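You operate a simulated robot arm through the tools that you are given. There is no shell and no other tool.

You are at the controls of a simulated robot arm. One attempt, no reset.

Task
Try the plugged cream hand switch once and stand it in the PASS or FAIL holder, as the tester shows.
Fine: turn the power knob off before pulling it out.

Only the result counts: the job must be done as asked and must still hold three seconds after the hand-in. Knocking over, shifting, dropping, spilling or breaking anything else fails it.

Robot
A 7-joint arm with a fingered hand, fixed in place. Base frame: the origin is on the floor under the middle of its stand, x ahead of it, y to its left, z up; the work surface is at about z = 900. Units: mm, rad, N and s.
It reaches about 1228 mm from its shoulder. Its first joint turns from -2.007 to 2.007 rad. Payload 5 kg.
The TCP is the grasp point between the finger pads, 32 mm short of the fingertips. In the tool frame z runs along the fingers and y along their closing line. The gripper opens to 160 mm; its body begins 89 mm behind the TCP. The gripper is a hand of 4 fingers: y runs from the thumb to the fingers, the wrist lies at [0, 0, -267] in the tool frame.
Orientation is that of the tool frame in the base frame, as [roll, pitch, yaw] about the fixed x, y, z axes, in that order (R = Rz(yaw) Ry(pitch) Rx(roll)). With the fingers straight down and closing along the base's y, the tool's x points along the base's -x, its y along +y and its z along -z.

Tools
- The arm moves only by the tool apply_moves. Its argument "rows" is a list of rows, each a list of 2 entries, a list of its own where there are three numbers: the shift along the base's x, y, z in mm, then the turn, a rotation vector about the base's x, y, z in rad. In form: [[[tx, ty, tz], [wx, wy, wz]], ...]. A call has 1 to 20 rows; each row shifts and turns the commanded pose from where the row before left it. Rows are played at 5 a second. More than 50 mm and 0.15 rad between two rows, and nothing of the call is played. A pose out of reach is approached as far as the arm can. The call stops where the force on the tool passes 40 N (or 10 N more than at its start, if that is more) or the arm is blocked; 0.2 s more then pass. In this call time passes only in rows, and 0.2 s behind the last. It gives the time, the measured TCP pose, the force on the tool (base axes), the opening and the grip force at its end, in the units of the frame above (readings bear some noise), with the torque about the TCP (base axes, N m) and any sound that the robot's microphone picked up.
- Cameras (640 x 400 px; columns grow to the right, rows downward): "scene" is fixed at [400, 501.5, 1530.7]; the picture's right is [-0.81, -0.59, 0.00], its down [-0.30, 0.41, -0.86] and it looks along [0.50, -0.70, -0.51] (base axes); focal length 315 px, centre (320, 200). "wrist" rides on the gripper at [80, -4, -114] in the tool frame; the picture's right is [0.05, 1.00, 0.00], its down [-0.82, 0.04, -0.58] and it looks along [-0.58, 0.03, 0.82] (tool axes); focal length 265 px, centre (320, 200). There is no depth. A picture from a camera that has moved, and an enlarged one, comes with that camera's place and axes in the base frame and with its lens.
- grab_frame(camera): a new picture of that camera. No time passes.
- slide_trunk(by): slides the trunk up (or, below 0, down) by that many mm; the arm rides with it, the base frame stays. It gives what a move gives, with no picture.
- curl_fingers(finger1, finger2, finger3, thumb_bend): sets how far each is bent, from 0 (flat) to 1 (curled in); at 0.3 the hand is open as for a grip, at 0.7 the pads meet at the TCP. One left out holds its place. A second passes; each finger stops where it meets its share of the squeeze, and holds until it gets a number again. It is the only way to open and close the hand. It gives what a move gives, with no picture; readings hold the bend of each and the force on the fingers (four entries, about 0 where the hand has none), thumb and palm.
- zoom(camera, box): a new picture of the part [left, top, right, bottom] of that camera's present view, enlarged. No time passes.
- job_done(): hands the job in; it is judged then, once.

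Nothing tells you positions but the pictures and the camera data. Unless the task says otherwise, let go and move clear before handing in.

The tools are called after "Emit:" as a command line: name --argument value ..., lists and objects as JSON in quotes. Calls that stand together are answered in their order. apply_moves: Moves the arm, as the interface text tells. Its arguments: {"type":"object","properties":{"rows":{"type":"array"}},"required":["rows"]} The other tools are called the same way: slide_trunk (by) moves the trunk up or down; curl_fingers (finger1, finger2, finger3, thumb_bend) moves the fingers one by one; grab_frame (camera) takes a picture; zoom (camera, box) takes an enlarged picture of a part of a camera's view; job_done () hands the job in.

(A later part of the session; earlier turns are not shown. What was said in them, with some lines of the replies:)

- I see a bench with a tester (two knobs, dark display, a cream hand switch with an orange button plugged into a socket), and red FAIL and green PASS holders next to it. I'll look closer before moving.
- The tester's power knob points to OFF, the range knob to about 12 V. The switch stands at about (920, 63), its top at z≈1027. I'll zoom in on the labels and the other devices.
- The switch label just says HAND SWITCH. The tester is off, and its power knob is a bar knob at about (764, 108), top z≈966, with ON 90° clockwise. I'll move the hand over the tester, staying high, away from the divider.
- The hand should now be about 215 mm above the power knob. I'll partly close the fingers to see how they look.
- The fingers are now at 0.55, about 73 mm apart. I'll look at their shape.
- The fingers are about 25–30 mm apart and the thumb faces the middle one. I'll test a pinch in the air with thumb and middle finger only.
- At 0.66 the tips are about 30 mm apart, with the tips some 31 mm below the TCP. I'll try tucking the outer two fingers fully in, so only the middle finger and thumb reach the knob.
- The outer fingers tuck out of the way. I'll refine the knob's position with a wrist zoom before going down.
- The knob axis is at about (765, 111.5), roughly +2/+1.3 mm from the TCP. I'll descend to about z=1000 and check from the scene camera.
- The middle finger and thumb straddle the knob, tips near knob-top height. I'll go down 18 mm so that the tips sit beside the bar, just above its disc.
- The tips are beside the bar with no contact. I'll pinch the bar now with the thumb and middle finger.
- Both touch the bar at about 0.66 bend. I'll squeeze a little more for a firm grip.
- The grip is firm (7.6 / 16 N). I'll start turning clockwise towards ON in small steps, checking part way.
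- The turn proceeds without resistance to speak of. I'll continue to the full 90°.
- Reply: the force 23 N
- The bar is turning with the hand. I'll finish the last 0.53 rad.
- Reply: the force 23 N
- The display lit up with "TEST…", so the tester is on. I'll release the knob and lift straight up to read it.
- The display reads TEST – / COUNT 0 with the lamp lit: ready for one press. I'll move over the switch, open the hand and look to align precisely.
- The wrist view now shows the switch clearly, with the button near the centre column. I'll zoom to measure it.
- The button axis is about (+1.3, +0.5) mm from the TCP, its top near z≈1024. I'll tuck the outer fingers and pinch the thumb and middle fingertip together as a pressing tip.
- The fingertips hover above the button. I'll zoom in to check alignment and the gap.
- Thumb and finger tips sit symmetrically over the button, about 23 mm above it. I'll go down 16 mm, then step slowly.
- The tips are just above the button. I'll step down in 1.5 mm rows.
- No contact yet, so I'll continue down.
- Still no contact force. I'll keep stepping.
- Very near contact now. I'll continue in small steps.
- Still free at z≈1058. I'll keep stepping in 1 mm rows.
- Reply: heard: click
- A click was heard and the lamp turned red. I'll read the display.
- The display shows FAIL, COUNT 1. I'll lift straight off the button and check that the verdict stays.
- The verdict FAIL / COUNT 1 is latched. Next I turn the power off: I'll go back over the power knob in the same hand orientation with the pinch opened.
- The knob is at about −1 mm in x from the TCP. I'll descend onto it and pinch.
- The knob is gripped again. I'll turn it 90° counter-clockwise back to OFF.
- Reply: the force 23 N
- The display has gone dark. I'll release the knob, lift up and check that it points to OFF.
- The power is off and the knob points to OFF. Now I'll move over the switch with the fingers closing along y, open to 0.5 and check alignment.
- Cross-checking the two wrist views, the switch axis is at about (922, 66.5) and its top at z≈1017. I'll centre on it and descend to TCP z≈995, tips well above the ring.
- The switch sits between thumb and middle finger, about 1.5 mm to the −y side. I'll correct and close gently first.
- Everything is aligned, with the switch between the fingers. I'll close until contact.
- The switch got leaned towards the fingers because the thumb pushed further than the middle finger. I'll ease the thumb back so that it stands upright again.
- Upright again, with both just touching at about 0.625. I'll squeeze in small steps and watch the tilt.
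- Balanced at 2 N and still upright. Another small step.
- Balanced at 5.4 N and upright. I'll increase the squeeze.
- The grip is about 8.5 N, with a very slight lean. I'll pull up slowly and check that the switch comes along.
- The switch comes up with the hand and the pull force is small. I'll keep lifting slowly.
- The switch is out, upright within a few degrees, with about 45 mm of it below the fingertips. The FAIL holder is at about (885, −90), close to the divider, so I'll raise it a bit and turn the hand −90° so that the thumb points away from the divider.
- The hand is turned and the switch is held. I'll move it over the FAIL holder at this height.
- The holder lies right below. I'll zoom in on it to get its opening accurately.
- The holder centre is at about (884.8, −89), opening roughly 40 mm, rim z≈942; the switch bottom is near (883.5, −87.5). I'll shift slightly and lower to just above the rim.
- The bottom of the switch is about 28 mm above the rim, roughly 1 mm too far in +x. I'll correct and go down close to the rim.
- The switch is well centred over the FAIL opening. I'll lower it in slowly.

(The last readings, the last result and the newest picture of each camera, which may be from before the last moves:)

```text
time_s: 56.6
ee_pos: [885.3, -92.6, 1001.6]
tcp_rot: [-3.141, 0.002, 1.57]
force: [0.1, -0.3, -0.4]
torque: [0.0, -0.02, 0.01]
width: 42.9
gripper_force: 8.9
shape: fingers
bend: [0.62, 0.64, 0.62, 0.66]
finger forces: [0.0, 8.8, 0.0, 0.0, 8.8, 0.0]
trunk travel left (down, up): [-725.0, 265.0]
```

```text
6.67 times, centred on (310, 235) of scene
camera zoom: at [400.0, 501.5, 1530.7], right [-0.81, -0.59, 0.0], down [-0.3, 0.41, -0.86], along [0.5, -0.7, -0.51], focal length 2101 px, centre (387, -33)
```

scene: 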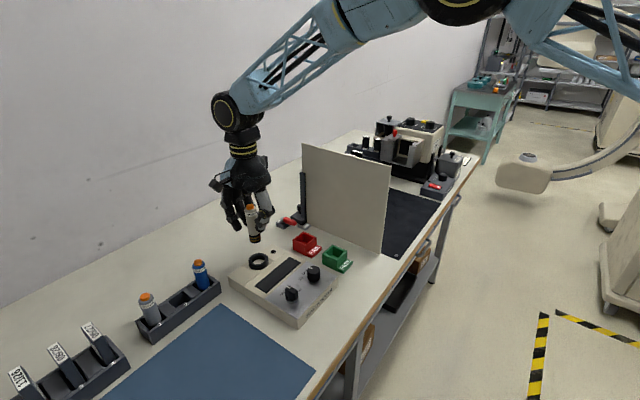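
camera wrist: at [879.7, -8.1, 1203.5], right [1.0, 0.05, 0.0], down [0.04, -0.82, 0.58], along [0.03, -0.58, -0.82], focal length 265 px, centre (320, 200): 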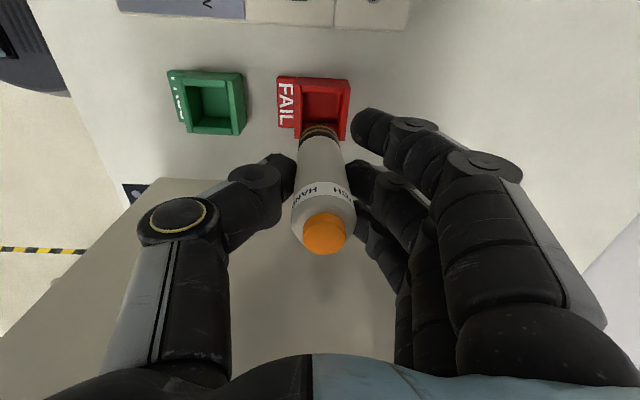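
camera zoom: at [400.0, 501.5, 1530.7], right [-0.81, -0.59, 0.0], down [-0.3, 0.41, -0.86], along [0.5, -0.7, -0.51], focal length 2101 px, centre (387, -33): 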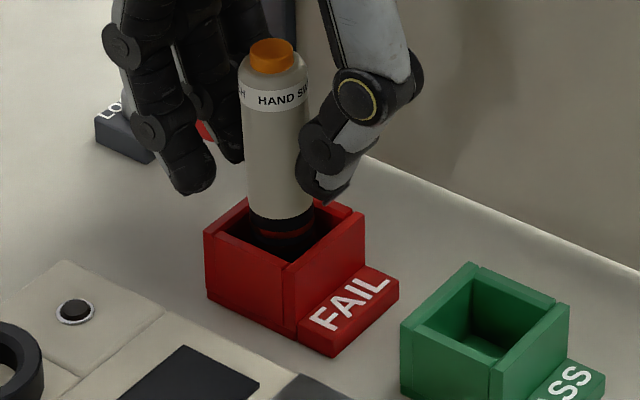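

It is entering the holder cleanly with no contact. I'll continue in small steps, watching the force.

Emit:
apply_moves --rows '[[[0, 0, -3], [0, 0, 0]], [[0, 0, -3], [0, 0, 0]], [[0, 0, -3], [0, 0, 0]], [[0, 0, -2], [0, 0, 0]]]'

Emit:
zoom --camera "scene" --box '[285, 205, 335, 265]'

Emit:
zoom --camera "wrist" --box '[240, 50, 420, 260]'

```text
time_s: 57.6
ee_pos: [885.9, -91.4, 990.2]
tcp_rot: [3.141, 0.0, 1.57]
force: [0.7, 0.2, -1.3]
torque: [0.0, 0.03, -0.03]
width: 43.1
gripper_force: 8.4
shape: fingers
bend: [0.62, 0.64, 0.62, 0.66]
finger forces: [0.0, 8.8, 0.1, 0.0, 8.8, 0.0]
trunk travel left (down, up): [-725.0, 265.0]
```

```text
6.67 times, centred on (310, 235) of scene
camera zoom: at [400.0, 501.5, 1530.7], right [-0.81, -0.59, 0.0], down [-0.3, 0.41, -0.86], along [0.5, -0.7, -0.51], focal length 2101 px, centre (387, -33)
```

zoom: 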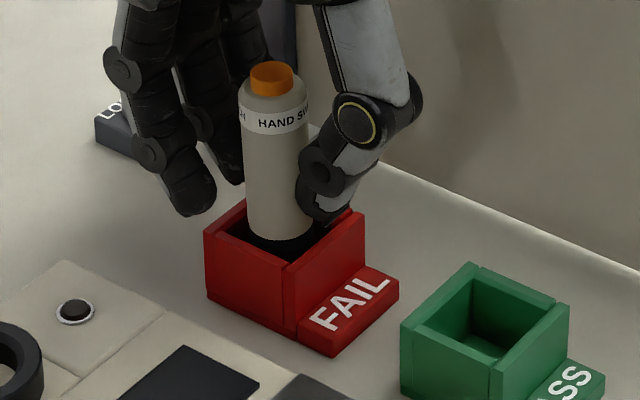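

```text
1.90 times, centred on (330, 155) of wrist
camera zoom: at [882.0, -10.0, 1105.1], right [1.0, 0.05, 0.0], down [0.04, -0.82, 0.58], along [0.03, -0.58, -0.82], focal length 506 px, centre (301, 286)
```

zoom: 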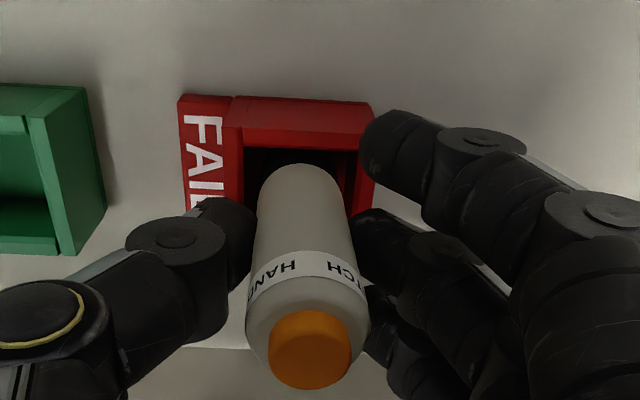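

Still free. I'll take smaller steps, as the fingertips near the rim and the switch nears the floor.

Emit:
apply_moves --rows '[[[0, 0, -1.5], [0, 0, 0]], [[0, 0, -1.5], [0, 0, 0]], [[0, 0, -1], [0, 0, 0]]]'

Emit:
apply_moves --rows '[[[0, 0, -1], [0, 0, 0]], [[0, 0, -1], [0, 0, 0]]]'

Emit:
zoom --camera "scene" --box '[285, 205, 335, 265]'

```text
time_s: 58.4
ee_pos: [884.9, -92.5, 987.5]
tcp_rot: [-3.141, 0.001, 1.572]
force: [-0.8, 0.8, -1.1]
torque: [0.01, 0.02, -0.04]
width: 43.1
gripper_force: 8.3
shape: fingers
bend: [0.62, 0.64, 0.62, 0.66]
finger forces: [0.0, 8.8, 0.0, 0.0, 8.7, 0.0]
trunk travel left (down, up): [-725.0, 265.0]
```

```text
time_s: 59.0
ee_pos: [885.7, -91.6, 986.9]
tcp_rot: [3.142, 0.001, 1.571]
force: [-0.4, -1.0, -0.6]
torque: [-0.01, 0.03, -0.03]
width: 42.9
gripper_force: 9.1
shape: fingers
bend: [0.62, 0.64, 0.62, 0.66]
finger forces: [0.0, 8.7, 0.0, 0.0, 8.7, 0.0]
trunk travel left (down, up): [-725.0, 265.0]
```

```text
6.67 times, centred on (310, 235) of scene
camera zoom: at [400.0, 501.5, 1530.7], right [-0.81, -0.59, 0.0], down [-0.3, 0.41, -0.86], along [0.5, -0.7, -0.51], focal length 2101 px, centre (387, -33)
```

zoom: 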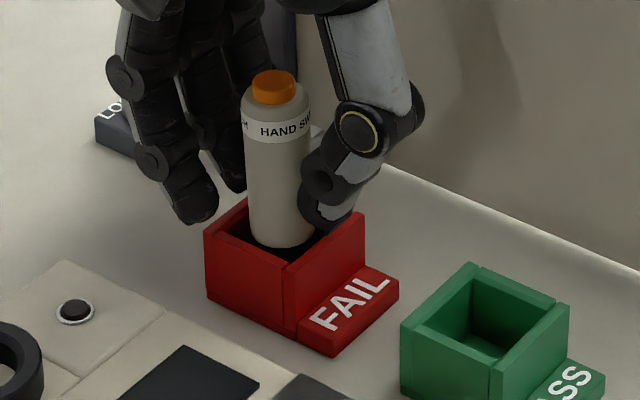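

No contact yet. I'll continue with 1 mm steps.

Emit:
apply_moves --rows '[[[0, 0, -1], [0, 0, 0]], [[0, 0, -1], [0, 0, 0]]]'

Emit:
apply_moves --rows '[[[0, 0, -1], [0, 0, 0]], [[0, 0, -1], [0, 0, 0]]]'

Emit:
zoom --camera "scene" --box '[285, 205, 335, 265]'

Emit:
grab_frame --camera "wrist"

```text
time_s: 59.6
ee_pos: [886.0, -92.2, 983.2]
tcp_rot: [-3.141, -0.001, 1.57]
force: [-0.6, 0.5, -0.7]
torque: [-0.01, 0.03, -0.01]
width: 43.0
gripper_force: 8.6
shape: fingers
bend: [0.62, 0.64, 0.62, 0.66]
finger forces: [0.0, 8.8, 0.1, 0.0, 8.6, 0.0]
trunk travel left (down, up): [-725.0, 265.0]
```

```text
time_s: 60.2
ee_pos: [885.7, -91.9, 981.5]
tcp_rot: [3.141, 0.0, 1.571]
force: [0.3, -0.4, -1.1]
torque: [0.02, 0.0, 0.02]
width: 43.0
gripper_force: 8.4
shape: fingers
bend: [0.62, 0.64, 0.62, 0.66]
finger forces: [0.1, 8.8, 0.0, 0.0, 8.7, 0.0]
trunk travel left (down, up): [-725.0, 265.0]
```

```text
6.67 times, centred on (310, 235) of scene
camera zoom: at [400.0, 501.5, 1530.7], right [-0.81, -0.59, 0.0], down [-0.3, 0.41, -0.86], along [0.5, -0.7, -0.51], focal length 2101 px, centre (387, -33)
```

zoom: 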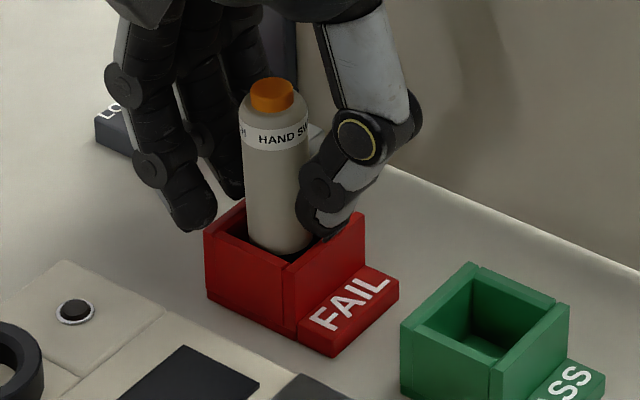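

```text
taken
camera wrist: at [882.0, -10.0, 1096.5], right [1.0, 0.05, 0.0], down [0.04, -0.82, 0.58], along [0.03, -0.58, -0.82], focal length 265 px, centre (320, 200)
```

wrist: 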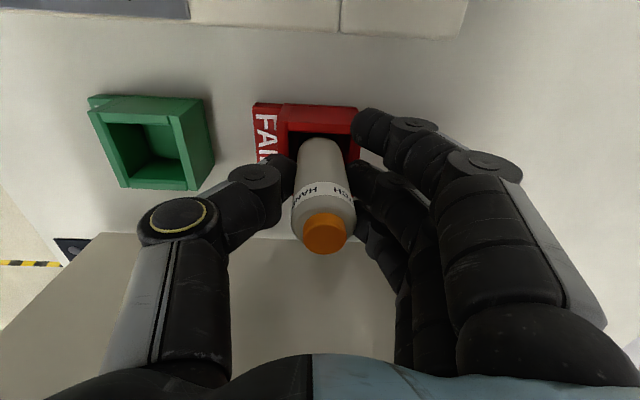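

Still no contact; the bottom should be within a few mm of the holder floor. I'll continue 1 mm at a time.

Emit:
apply_moves --rows '[[[0, 0, -1], [0, 0, 0]]]'

Emit:
apply_moves --rows '[[[0, 0, -1], [0, 0, 0]]]'

Emit:
apply_moves --rows '[[[0, 0, -1], [0, 0, 0]]]'

Emit:
zoom --camera "scene" --box '[285, 205, 335, 265]'

```text
time_s: 60.6
ee_pos: [886.2, -91.6, 980.6]
tcp_rot: [-3.141, 0.0, 1.571]
force: [-0.8, -0.4, -0.2]
torque: [0.0, 0.02, 0.01]
width: 43.2
gripper_force: 8.9
shape: fingers
bend: [0.62, 0.64, 0.62, 0.66]
finger forces: [0.0, 8.9, 0.1, 0.0, 9.1, 0.0]
trunk travel left (down, up): [-725.0, 265.0]
```

```text
time_s: 61.0
ee_pos: [884.2, -93.5, 980.2]
tcp_rot: [-3.141, 0.001, 1.571]
force: [-0.2, 0.6, 4.7]
torque: [0.01, 0.01, 0.0]
width: 42.9
gripper_force: 9.8
shape: fingers
bend: [0.62, 0.64, 0.62, 0.66]
finger forces: [0.1, 9.0, 0.0, 0.0, 10.4, 0.0]
trunk travel left (down, up): [-725.0, 265.0]
```

```text
time_s: 61.4
ee_pos: [885.6, -91.9, 979.5]
tcp_rot: [3.142, 0.0, 1.571]
force: [-1.2, 0.3, 8.8]
torque: [0.01, -0.02, -0.01]
width: 43.3
gripper_force: 10.3
shape: fingers
bend: [0.62, 0.65, 0.62, 0.66]
finger forces: [0.0, 9.7, 0.0, 0.1, 11.0, 0.0]
trunk travel left (down, up): [-725.0, 265.0]
```

```text
6.67 times, centred on (310, 235) of scene
camera zoom: at [400.0, 501.5, 1530.7], right [-0.81, -0.59, 0.0], down [-0.3, 0.41, -0.86], along [0.5, -0.7, -0.51], focal length 2101 px, centre (387, -33)
```

zoom: 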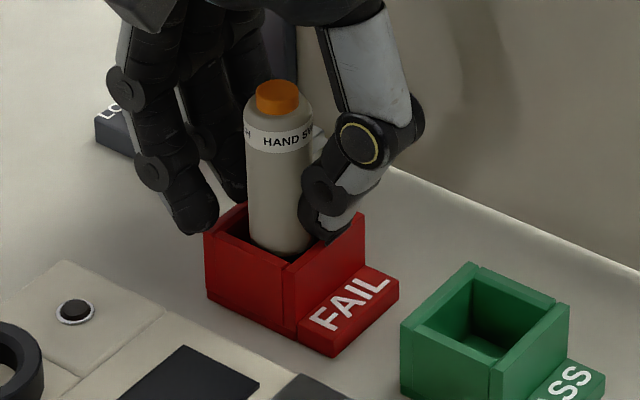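

It has contacted (about 9 N), so the switch is resting on the holder floor. I'll back off a hair and loosen the pinch only slightly first, so that the tips don't catch the rim.

Emit:
apply_moves --rows '[[[0, 0, 1.5], [0, 0, 0]], [[0, 0, 0], [0, 0, 0]]]'

Emit:
curl_fingers --finger2 0.63 --thumb_bend 0.63

Emit:
grab_frame --camera "wrist"

Emit:
zoom --camera "scene" --box '[285, 205, 335, 265]'

```text
time_s: 62.0
ee_pos: [885.4, -92.2, 980.9]
tcp_rot: [-3.141, 0.0, 1.572]
force: [0.3, 0.0, 4.7]
torque: [0.01, 0.0, -0.02]
width: 43.2
gripper_force: 9.4
shape: fingers
bend: [0.62, 0.65, 0.62, 0.66]
finger forces: [0.0, 9.5, 0.1, 0.0, 9.9, 0.0]
trunk travel left (down, up): [-725.0, 265.0]
```

```text
time_s: 63.0
ee_pos: [886.5, -93.0, 980.9]
tcp_rot: [-3.141, 0.001, 1.571]
force: [-0.3, 1.0, 0.6]
torque: [0.0, -0.02, -0.01]
width: 45.3
gripper_force: 0.1
shape: fingers
bend: [0.62, 0.63, 0.62, 0.63]
finger forces: [0.1, 0.2, 0.0, 0.1, 0.4, 0.0]
trunk travel left (down, up): [-725.0, 265.0]
```

```text
taken
camera wrist: at [881.7, -10.4, 1094.9], right [1.0, 0.05, 0.0], down [0.04, -0.82, 0.58], along [0.03, -0.58, -0.82], focal length 265 px, centre (320, 200)
```

wrist: 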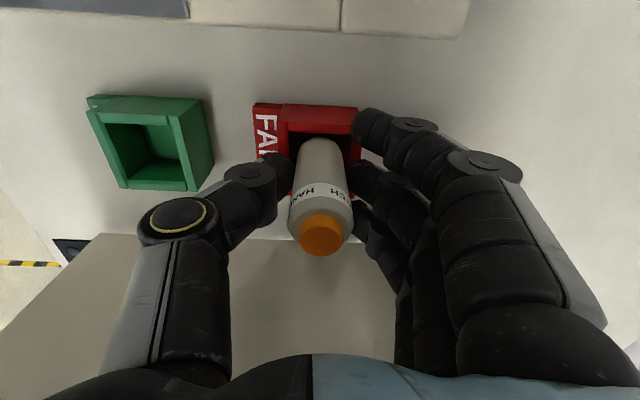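

```text
6.67 times, centred on (310, 235) of scene
camera zoom: at [400.0, 501.5, 1530.7], right [-0.81, -0.59, 0.0], down [-0.3, 0.41, -0.86], along [0.5, -0.7, -0.51], focal length 2101 px, centre (387, -33)
```

zoom: 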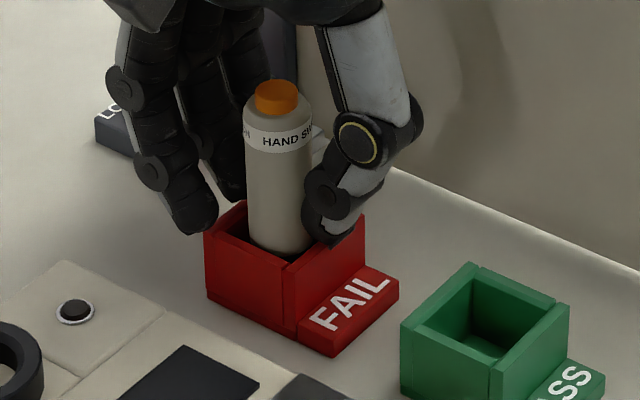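

The pinch is almost free (0.2/0.4 N) and the switch stands in the holder. I'll raise the hand a few mm and check that the switch stays put.

Emit:
apply_moves --rows '[[[0, 0, 2], [0, 0, 0]], [[0, 0, 3], [0, 0, 0]], [[0, 0, 3], [0, 0, 0]]]'

Emit:
zoom --camera "scene" --box '[285, 205, 335, 265]'

Emit:
zoom --camera "wrist" --box '[240, 80, 420, 260]'

```text
time_s: 63.8
ee_pos: [885.2, -93.4, 987.7]
tcp_rot: [-3.141, 0.001, 1.571]
force: [-0.9, 0.6, 0.6]
torque: [0.02, -0.01, -0.01]
width: 45.0
gripper_force: 0.3
shape: fingers
bend: [0.62, 0.63, 0.62, 0.63]
finger forces: [0.0, 0.2, 0.0, 0.0, 0.3, 0.0]
trunk travel left (down, up): [-725.0, 265.0]
```

```text
6.67 times, centred on (310, 235) of scene
camera zoom: at [400.0, 501.5, 1530.7], right [-0.81, -0.59, 0.0], down [-0.3, 0.41, -0.86], along [0.5, -0.7, -0.51], focal length 2101 px, centre (387, -33)
```

zoom: 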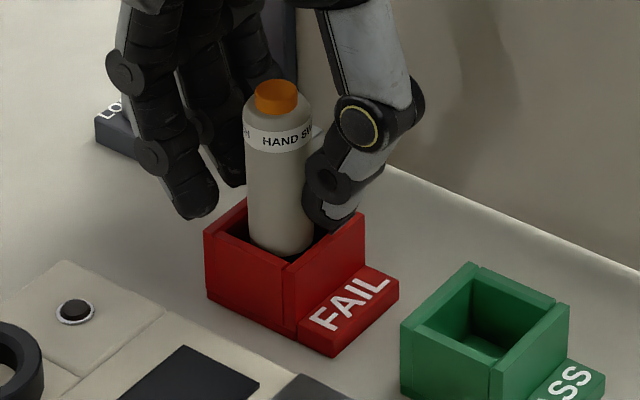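

```text
2.22 times, centred on (330, 170) of wrist
camera zoom: at [881.7, -11.2, 1102.7], right [1.0, 0.05, 0.0], down [0.04, -0.82, 0.58], along [0.03, -0.58, -0.82], focal length 590 px, centre (298, 267)
```

zoom: 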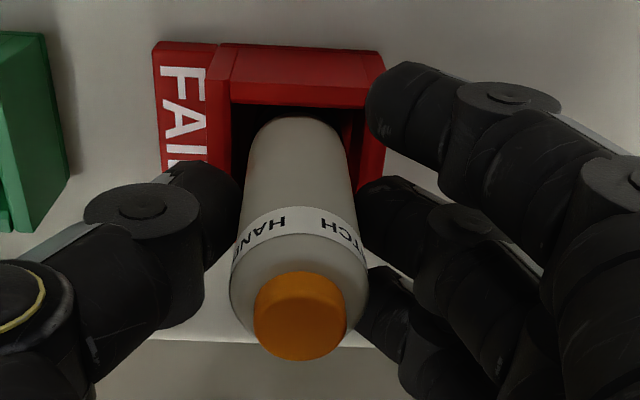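

The switch stays in place while the hand rises. I'll rise a little more, open the fingers, then lift clear.

Emit:
apply_moves --rows '[[[0, 0, 4], [0, 0, 0]], [[0, 0, 4], [0, 0, 0]], [[0, 0, 0], [0, 0, 0]]]'

Emit:
curl_fingers --finger1 0.52 --finger2 0.52 --finger3 0.52 --thumb_bend 0.52

Emit:
zoom --camera "scene" --box '[265, 185, 345, 265]'

Emit:
grab_frame --camera "wrist"

```text
time_s: 64.6
ee_pos: [886.6, -92.8, 996.4]
tcp_rot: [-3.141, 0.0, 1.571]
force: [1.0, -1.3, 0.1]
torque: [-0.01, 0.01, 0.01]
width: 45.0
gripper_force: 0.2
shape: fingers
bend: [0.62, 0.63, 0.62, 0.63]
finger forces: [0.0, 0.3, 0.0, 0.0, 0.3, 0.1]
trunk travel left (down, up): [-725.0, 265.0]
```

```text
time_s: 65.6
ee_pos: [885.5, -93.2, 997.3]
tcp_rot: [-3.14, 0.0, 1.572]
force: [-0.2, 0.0, -0.9]
torque: [-0.02, 0.02, -0.01]
width: 82.6
gripper_force: 0.1
shape: fingers
bend: [0.52, 0.52, 0.52, 0.52]
finger forces: [0.0, 0.0, 0.0, 0.0, 0.0, 0.1]
trunk travel left (down, up): [-725.0, 265.0]
```

```text
5.00 times, centred on (305, 225) of scene
camera zoom: at [400.0, 501.5, 1530.7], right [-0.81, -0.59, 0.0], down [-0.3, 0.41, -0.86], along [0.5, -0.7, -0.51], focal length 1576 px, centre (395, 75)
```

zoom: 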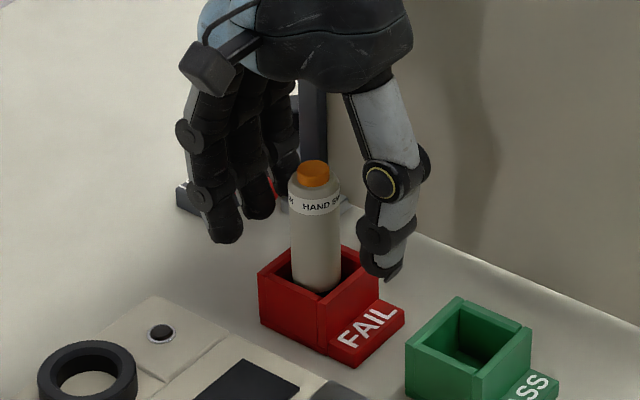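

```text
taken
camera wrist: at [881.4, -10.9, 1111.3], right [1.0, 0.05, 0.0], down [0.04, -0.82, 0.58], along [0.03, -0.58, -0.82], focal length 265 px, centre (320, 200)
```

wrist: 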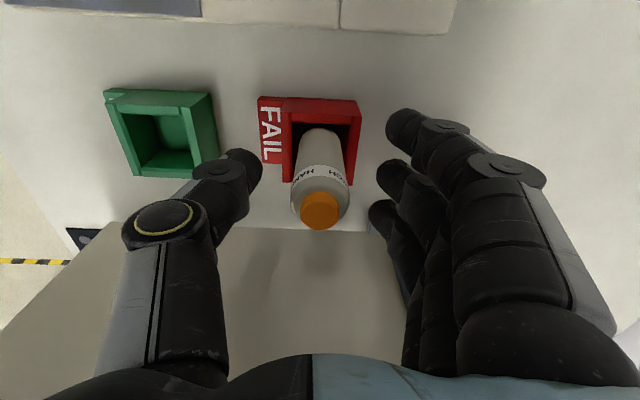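

The switch stands alone in the FAIL holder and the fingers are clear on both sides. I'll lift straight up and move away.

Emit:
apply_moves --rows '[[[0, 0, 15], [0, 0, 0]], [[0, 0, 30], [0, 0, 0]], [[0, 0, 40], [0, 0, 0]], [[0, 0, 45], [0, 0, 0]], [[0, 0, 45], [0, 0, 0]], [[0, 0, 45], [0, 0, 0]], [[-20, 40, 10], [0, 0, 0]], [[-20, 40, 0], [0, 0, 0]], [[-20, 40, 0], [0, 0, 0]], [[0, 0, 0], [0, 0, 0]]]'

Emit:
grab_frame --camera "scene"

Emit:
zoom --camera "scene" --box '[220, 190, 370, 320]'

Emit:
grab_frame --camera "wrist"

```text
time_s: 67.8
ee_pos: [825.9, 26.5, 1224.5]
tcp_rot: [-3.14, 0.0, 1.569]
force: [-0.5, -0.8, 0.5]
torque: [0.06, -0.03, 0.01]
width: 82.7
gripper_force: 0.1
shape: fingers
bend: [0.52, 0.52, 0.52, 0.52]
finger forces: [0.0, 0.0, 0.0, 0.0, 0.0, 0.0]
trunk travel left (down, up): [-725.0, 265.0]
```

```text
taken
```

scene: 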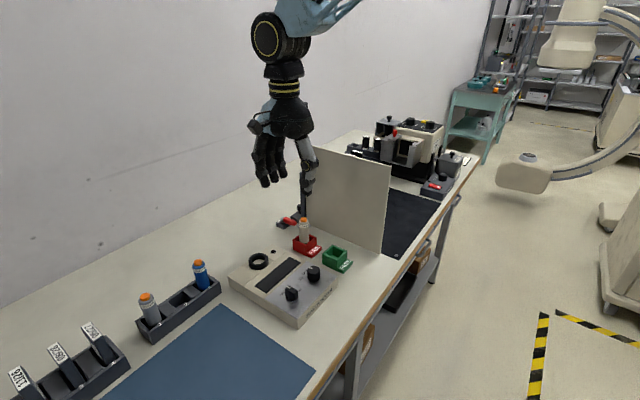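

```text
3.08 times, centred on (295, 255) of scene
camera zoom: at [400.0, 501.5, 1530.7], right [-0.81, -0.59, 0.0], down [-0.3, 0.41, -0.86], along [0.5, -0.7, -0.51], focal length 970 px, centre (397, 31)
```

zoom: 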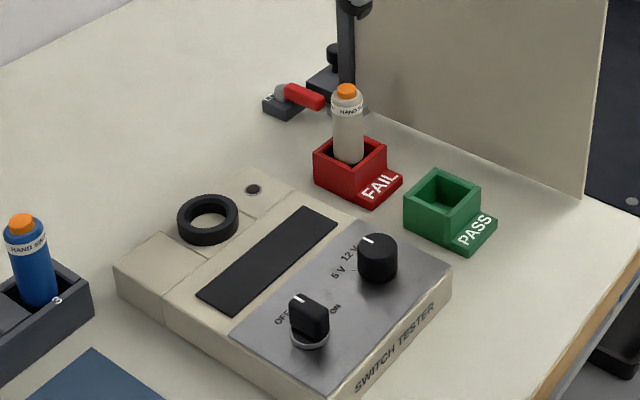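

```text
taken
camera wrist: at [822.7, 108.2, 1338.8], right [1.0, 0.05, 0.0], down [0.04, -0.82, 0.58], along [0.03, -0.58, -0.82], focal length 265 px, centre (320, 200)
```

wrist: 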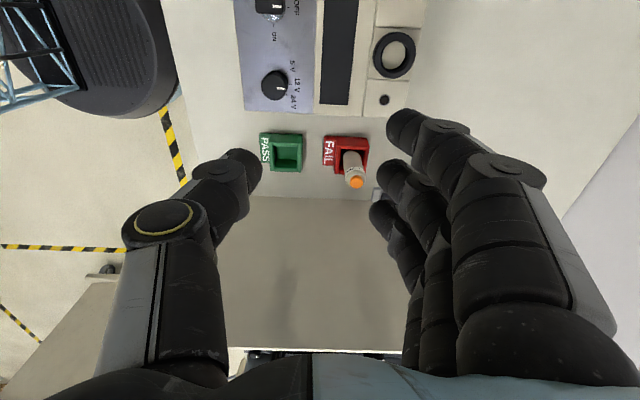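

The cream switch stands upright in the FAIL holder, as the tester showed FAIL at COUNT 1. The power knob is at OFF, everything else is undisturbed and the hand is clear, so I'll hand in the job.

Emit:
job_done

```text
The job is handed in.
```

The cream hand switch is standing upright in the FAIL holder, and the job is handed in.

- **Test:** I turned the tester on and pressed the orange button once. The display showed FAIL with COUNT 1, and still showed it after I let go.
- **Power:** I turned the power knob back to OFF before pulling the switch out. The display was dark and the pointer was on OFF. I did not touch the voltage knob, which stayed at 12 V.
- **Placement:** I lowered the switch until it touched bottom in the FAIL holder and released it there. It stayed in place as I lifted the hand clear, and nothing else in view had moved.
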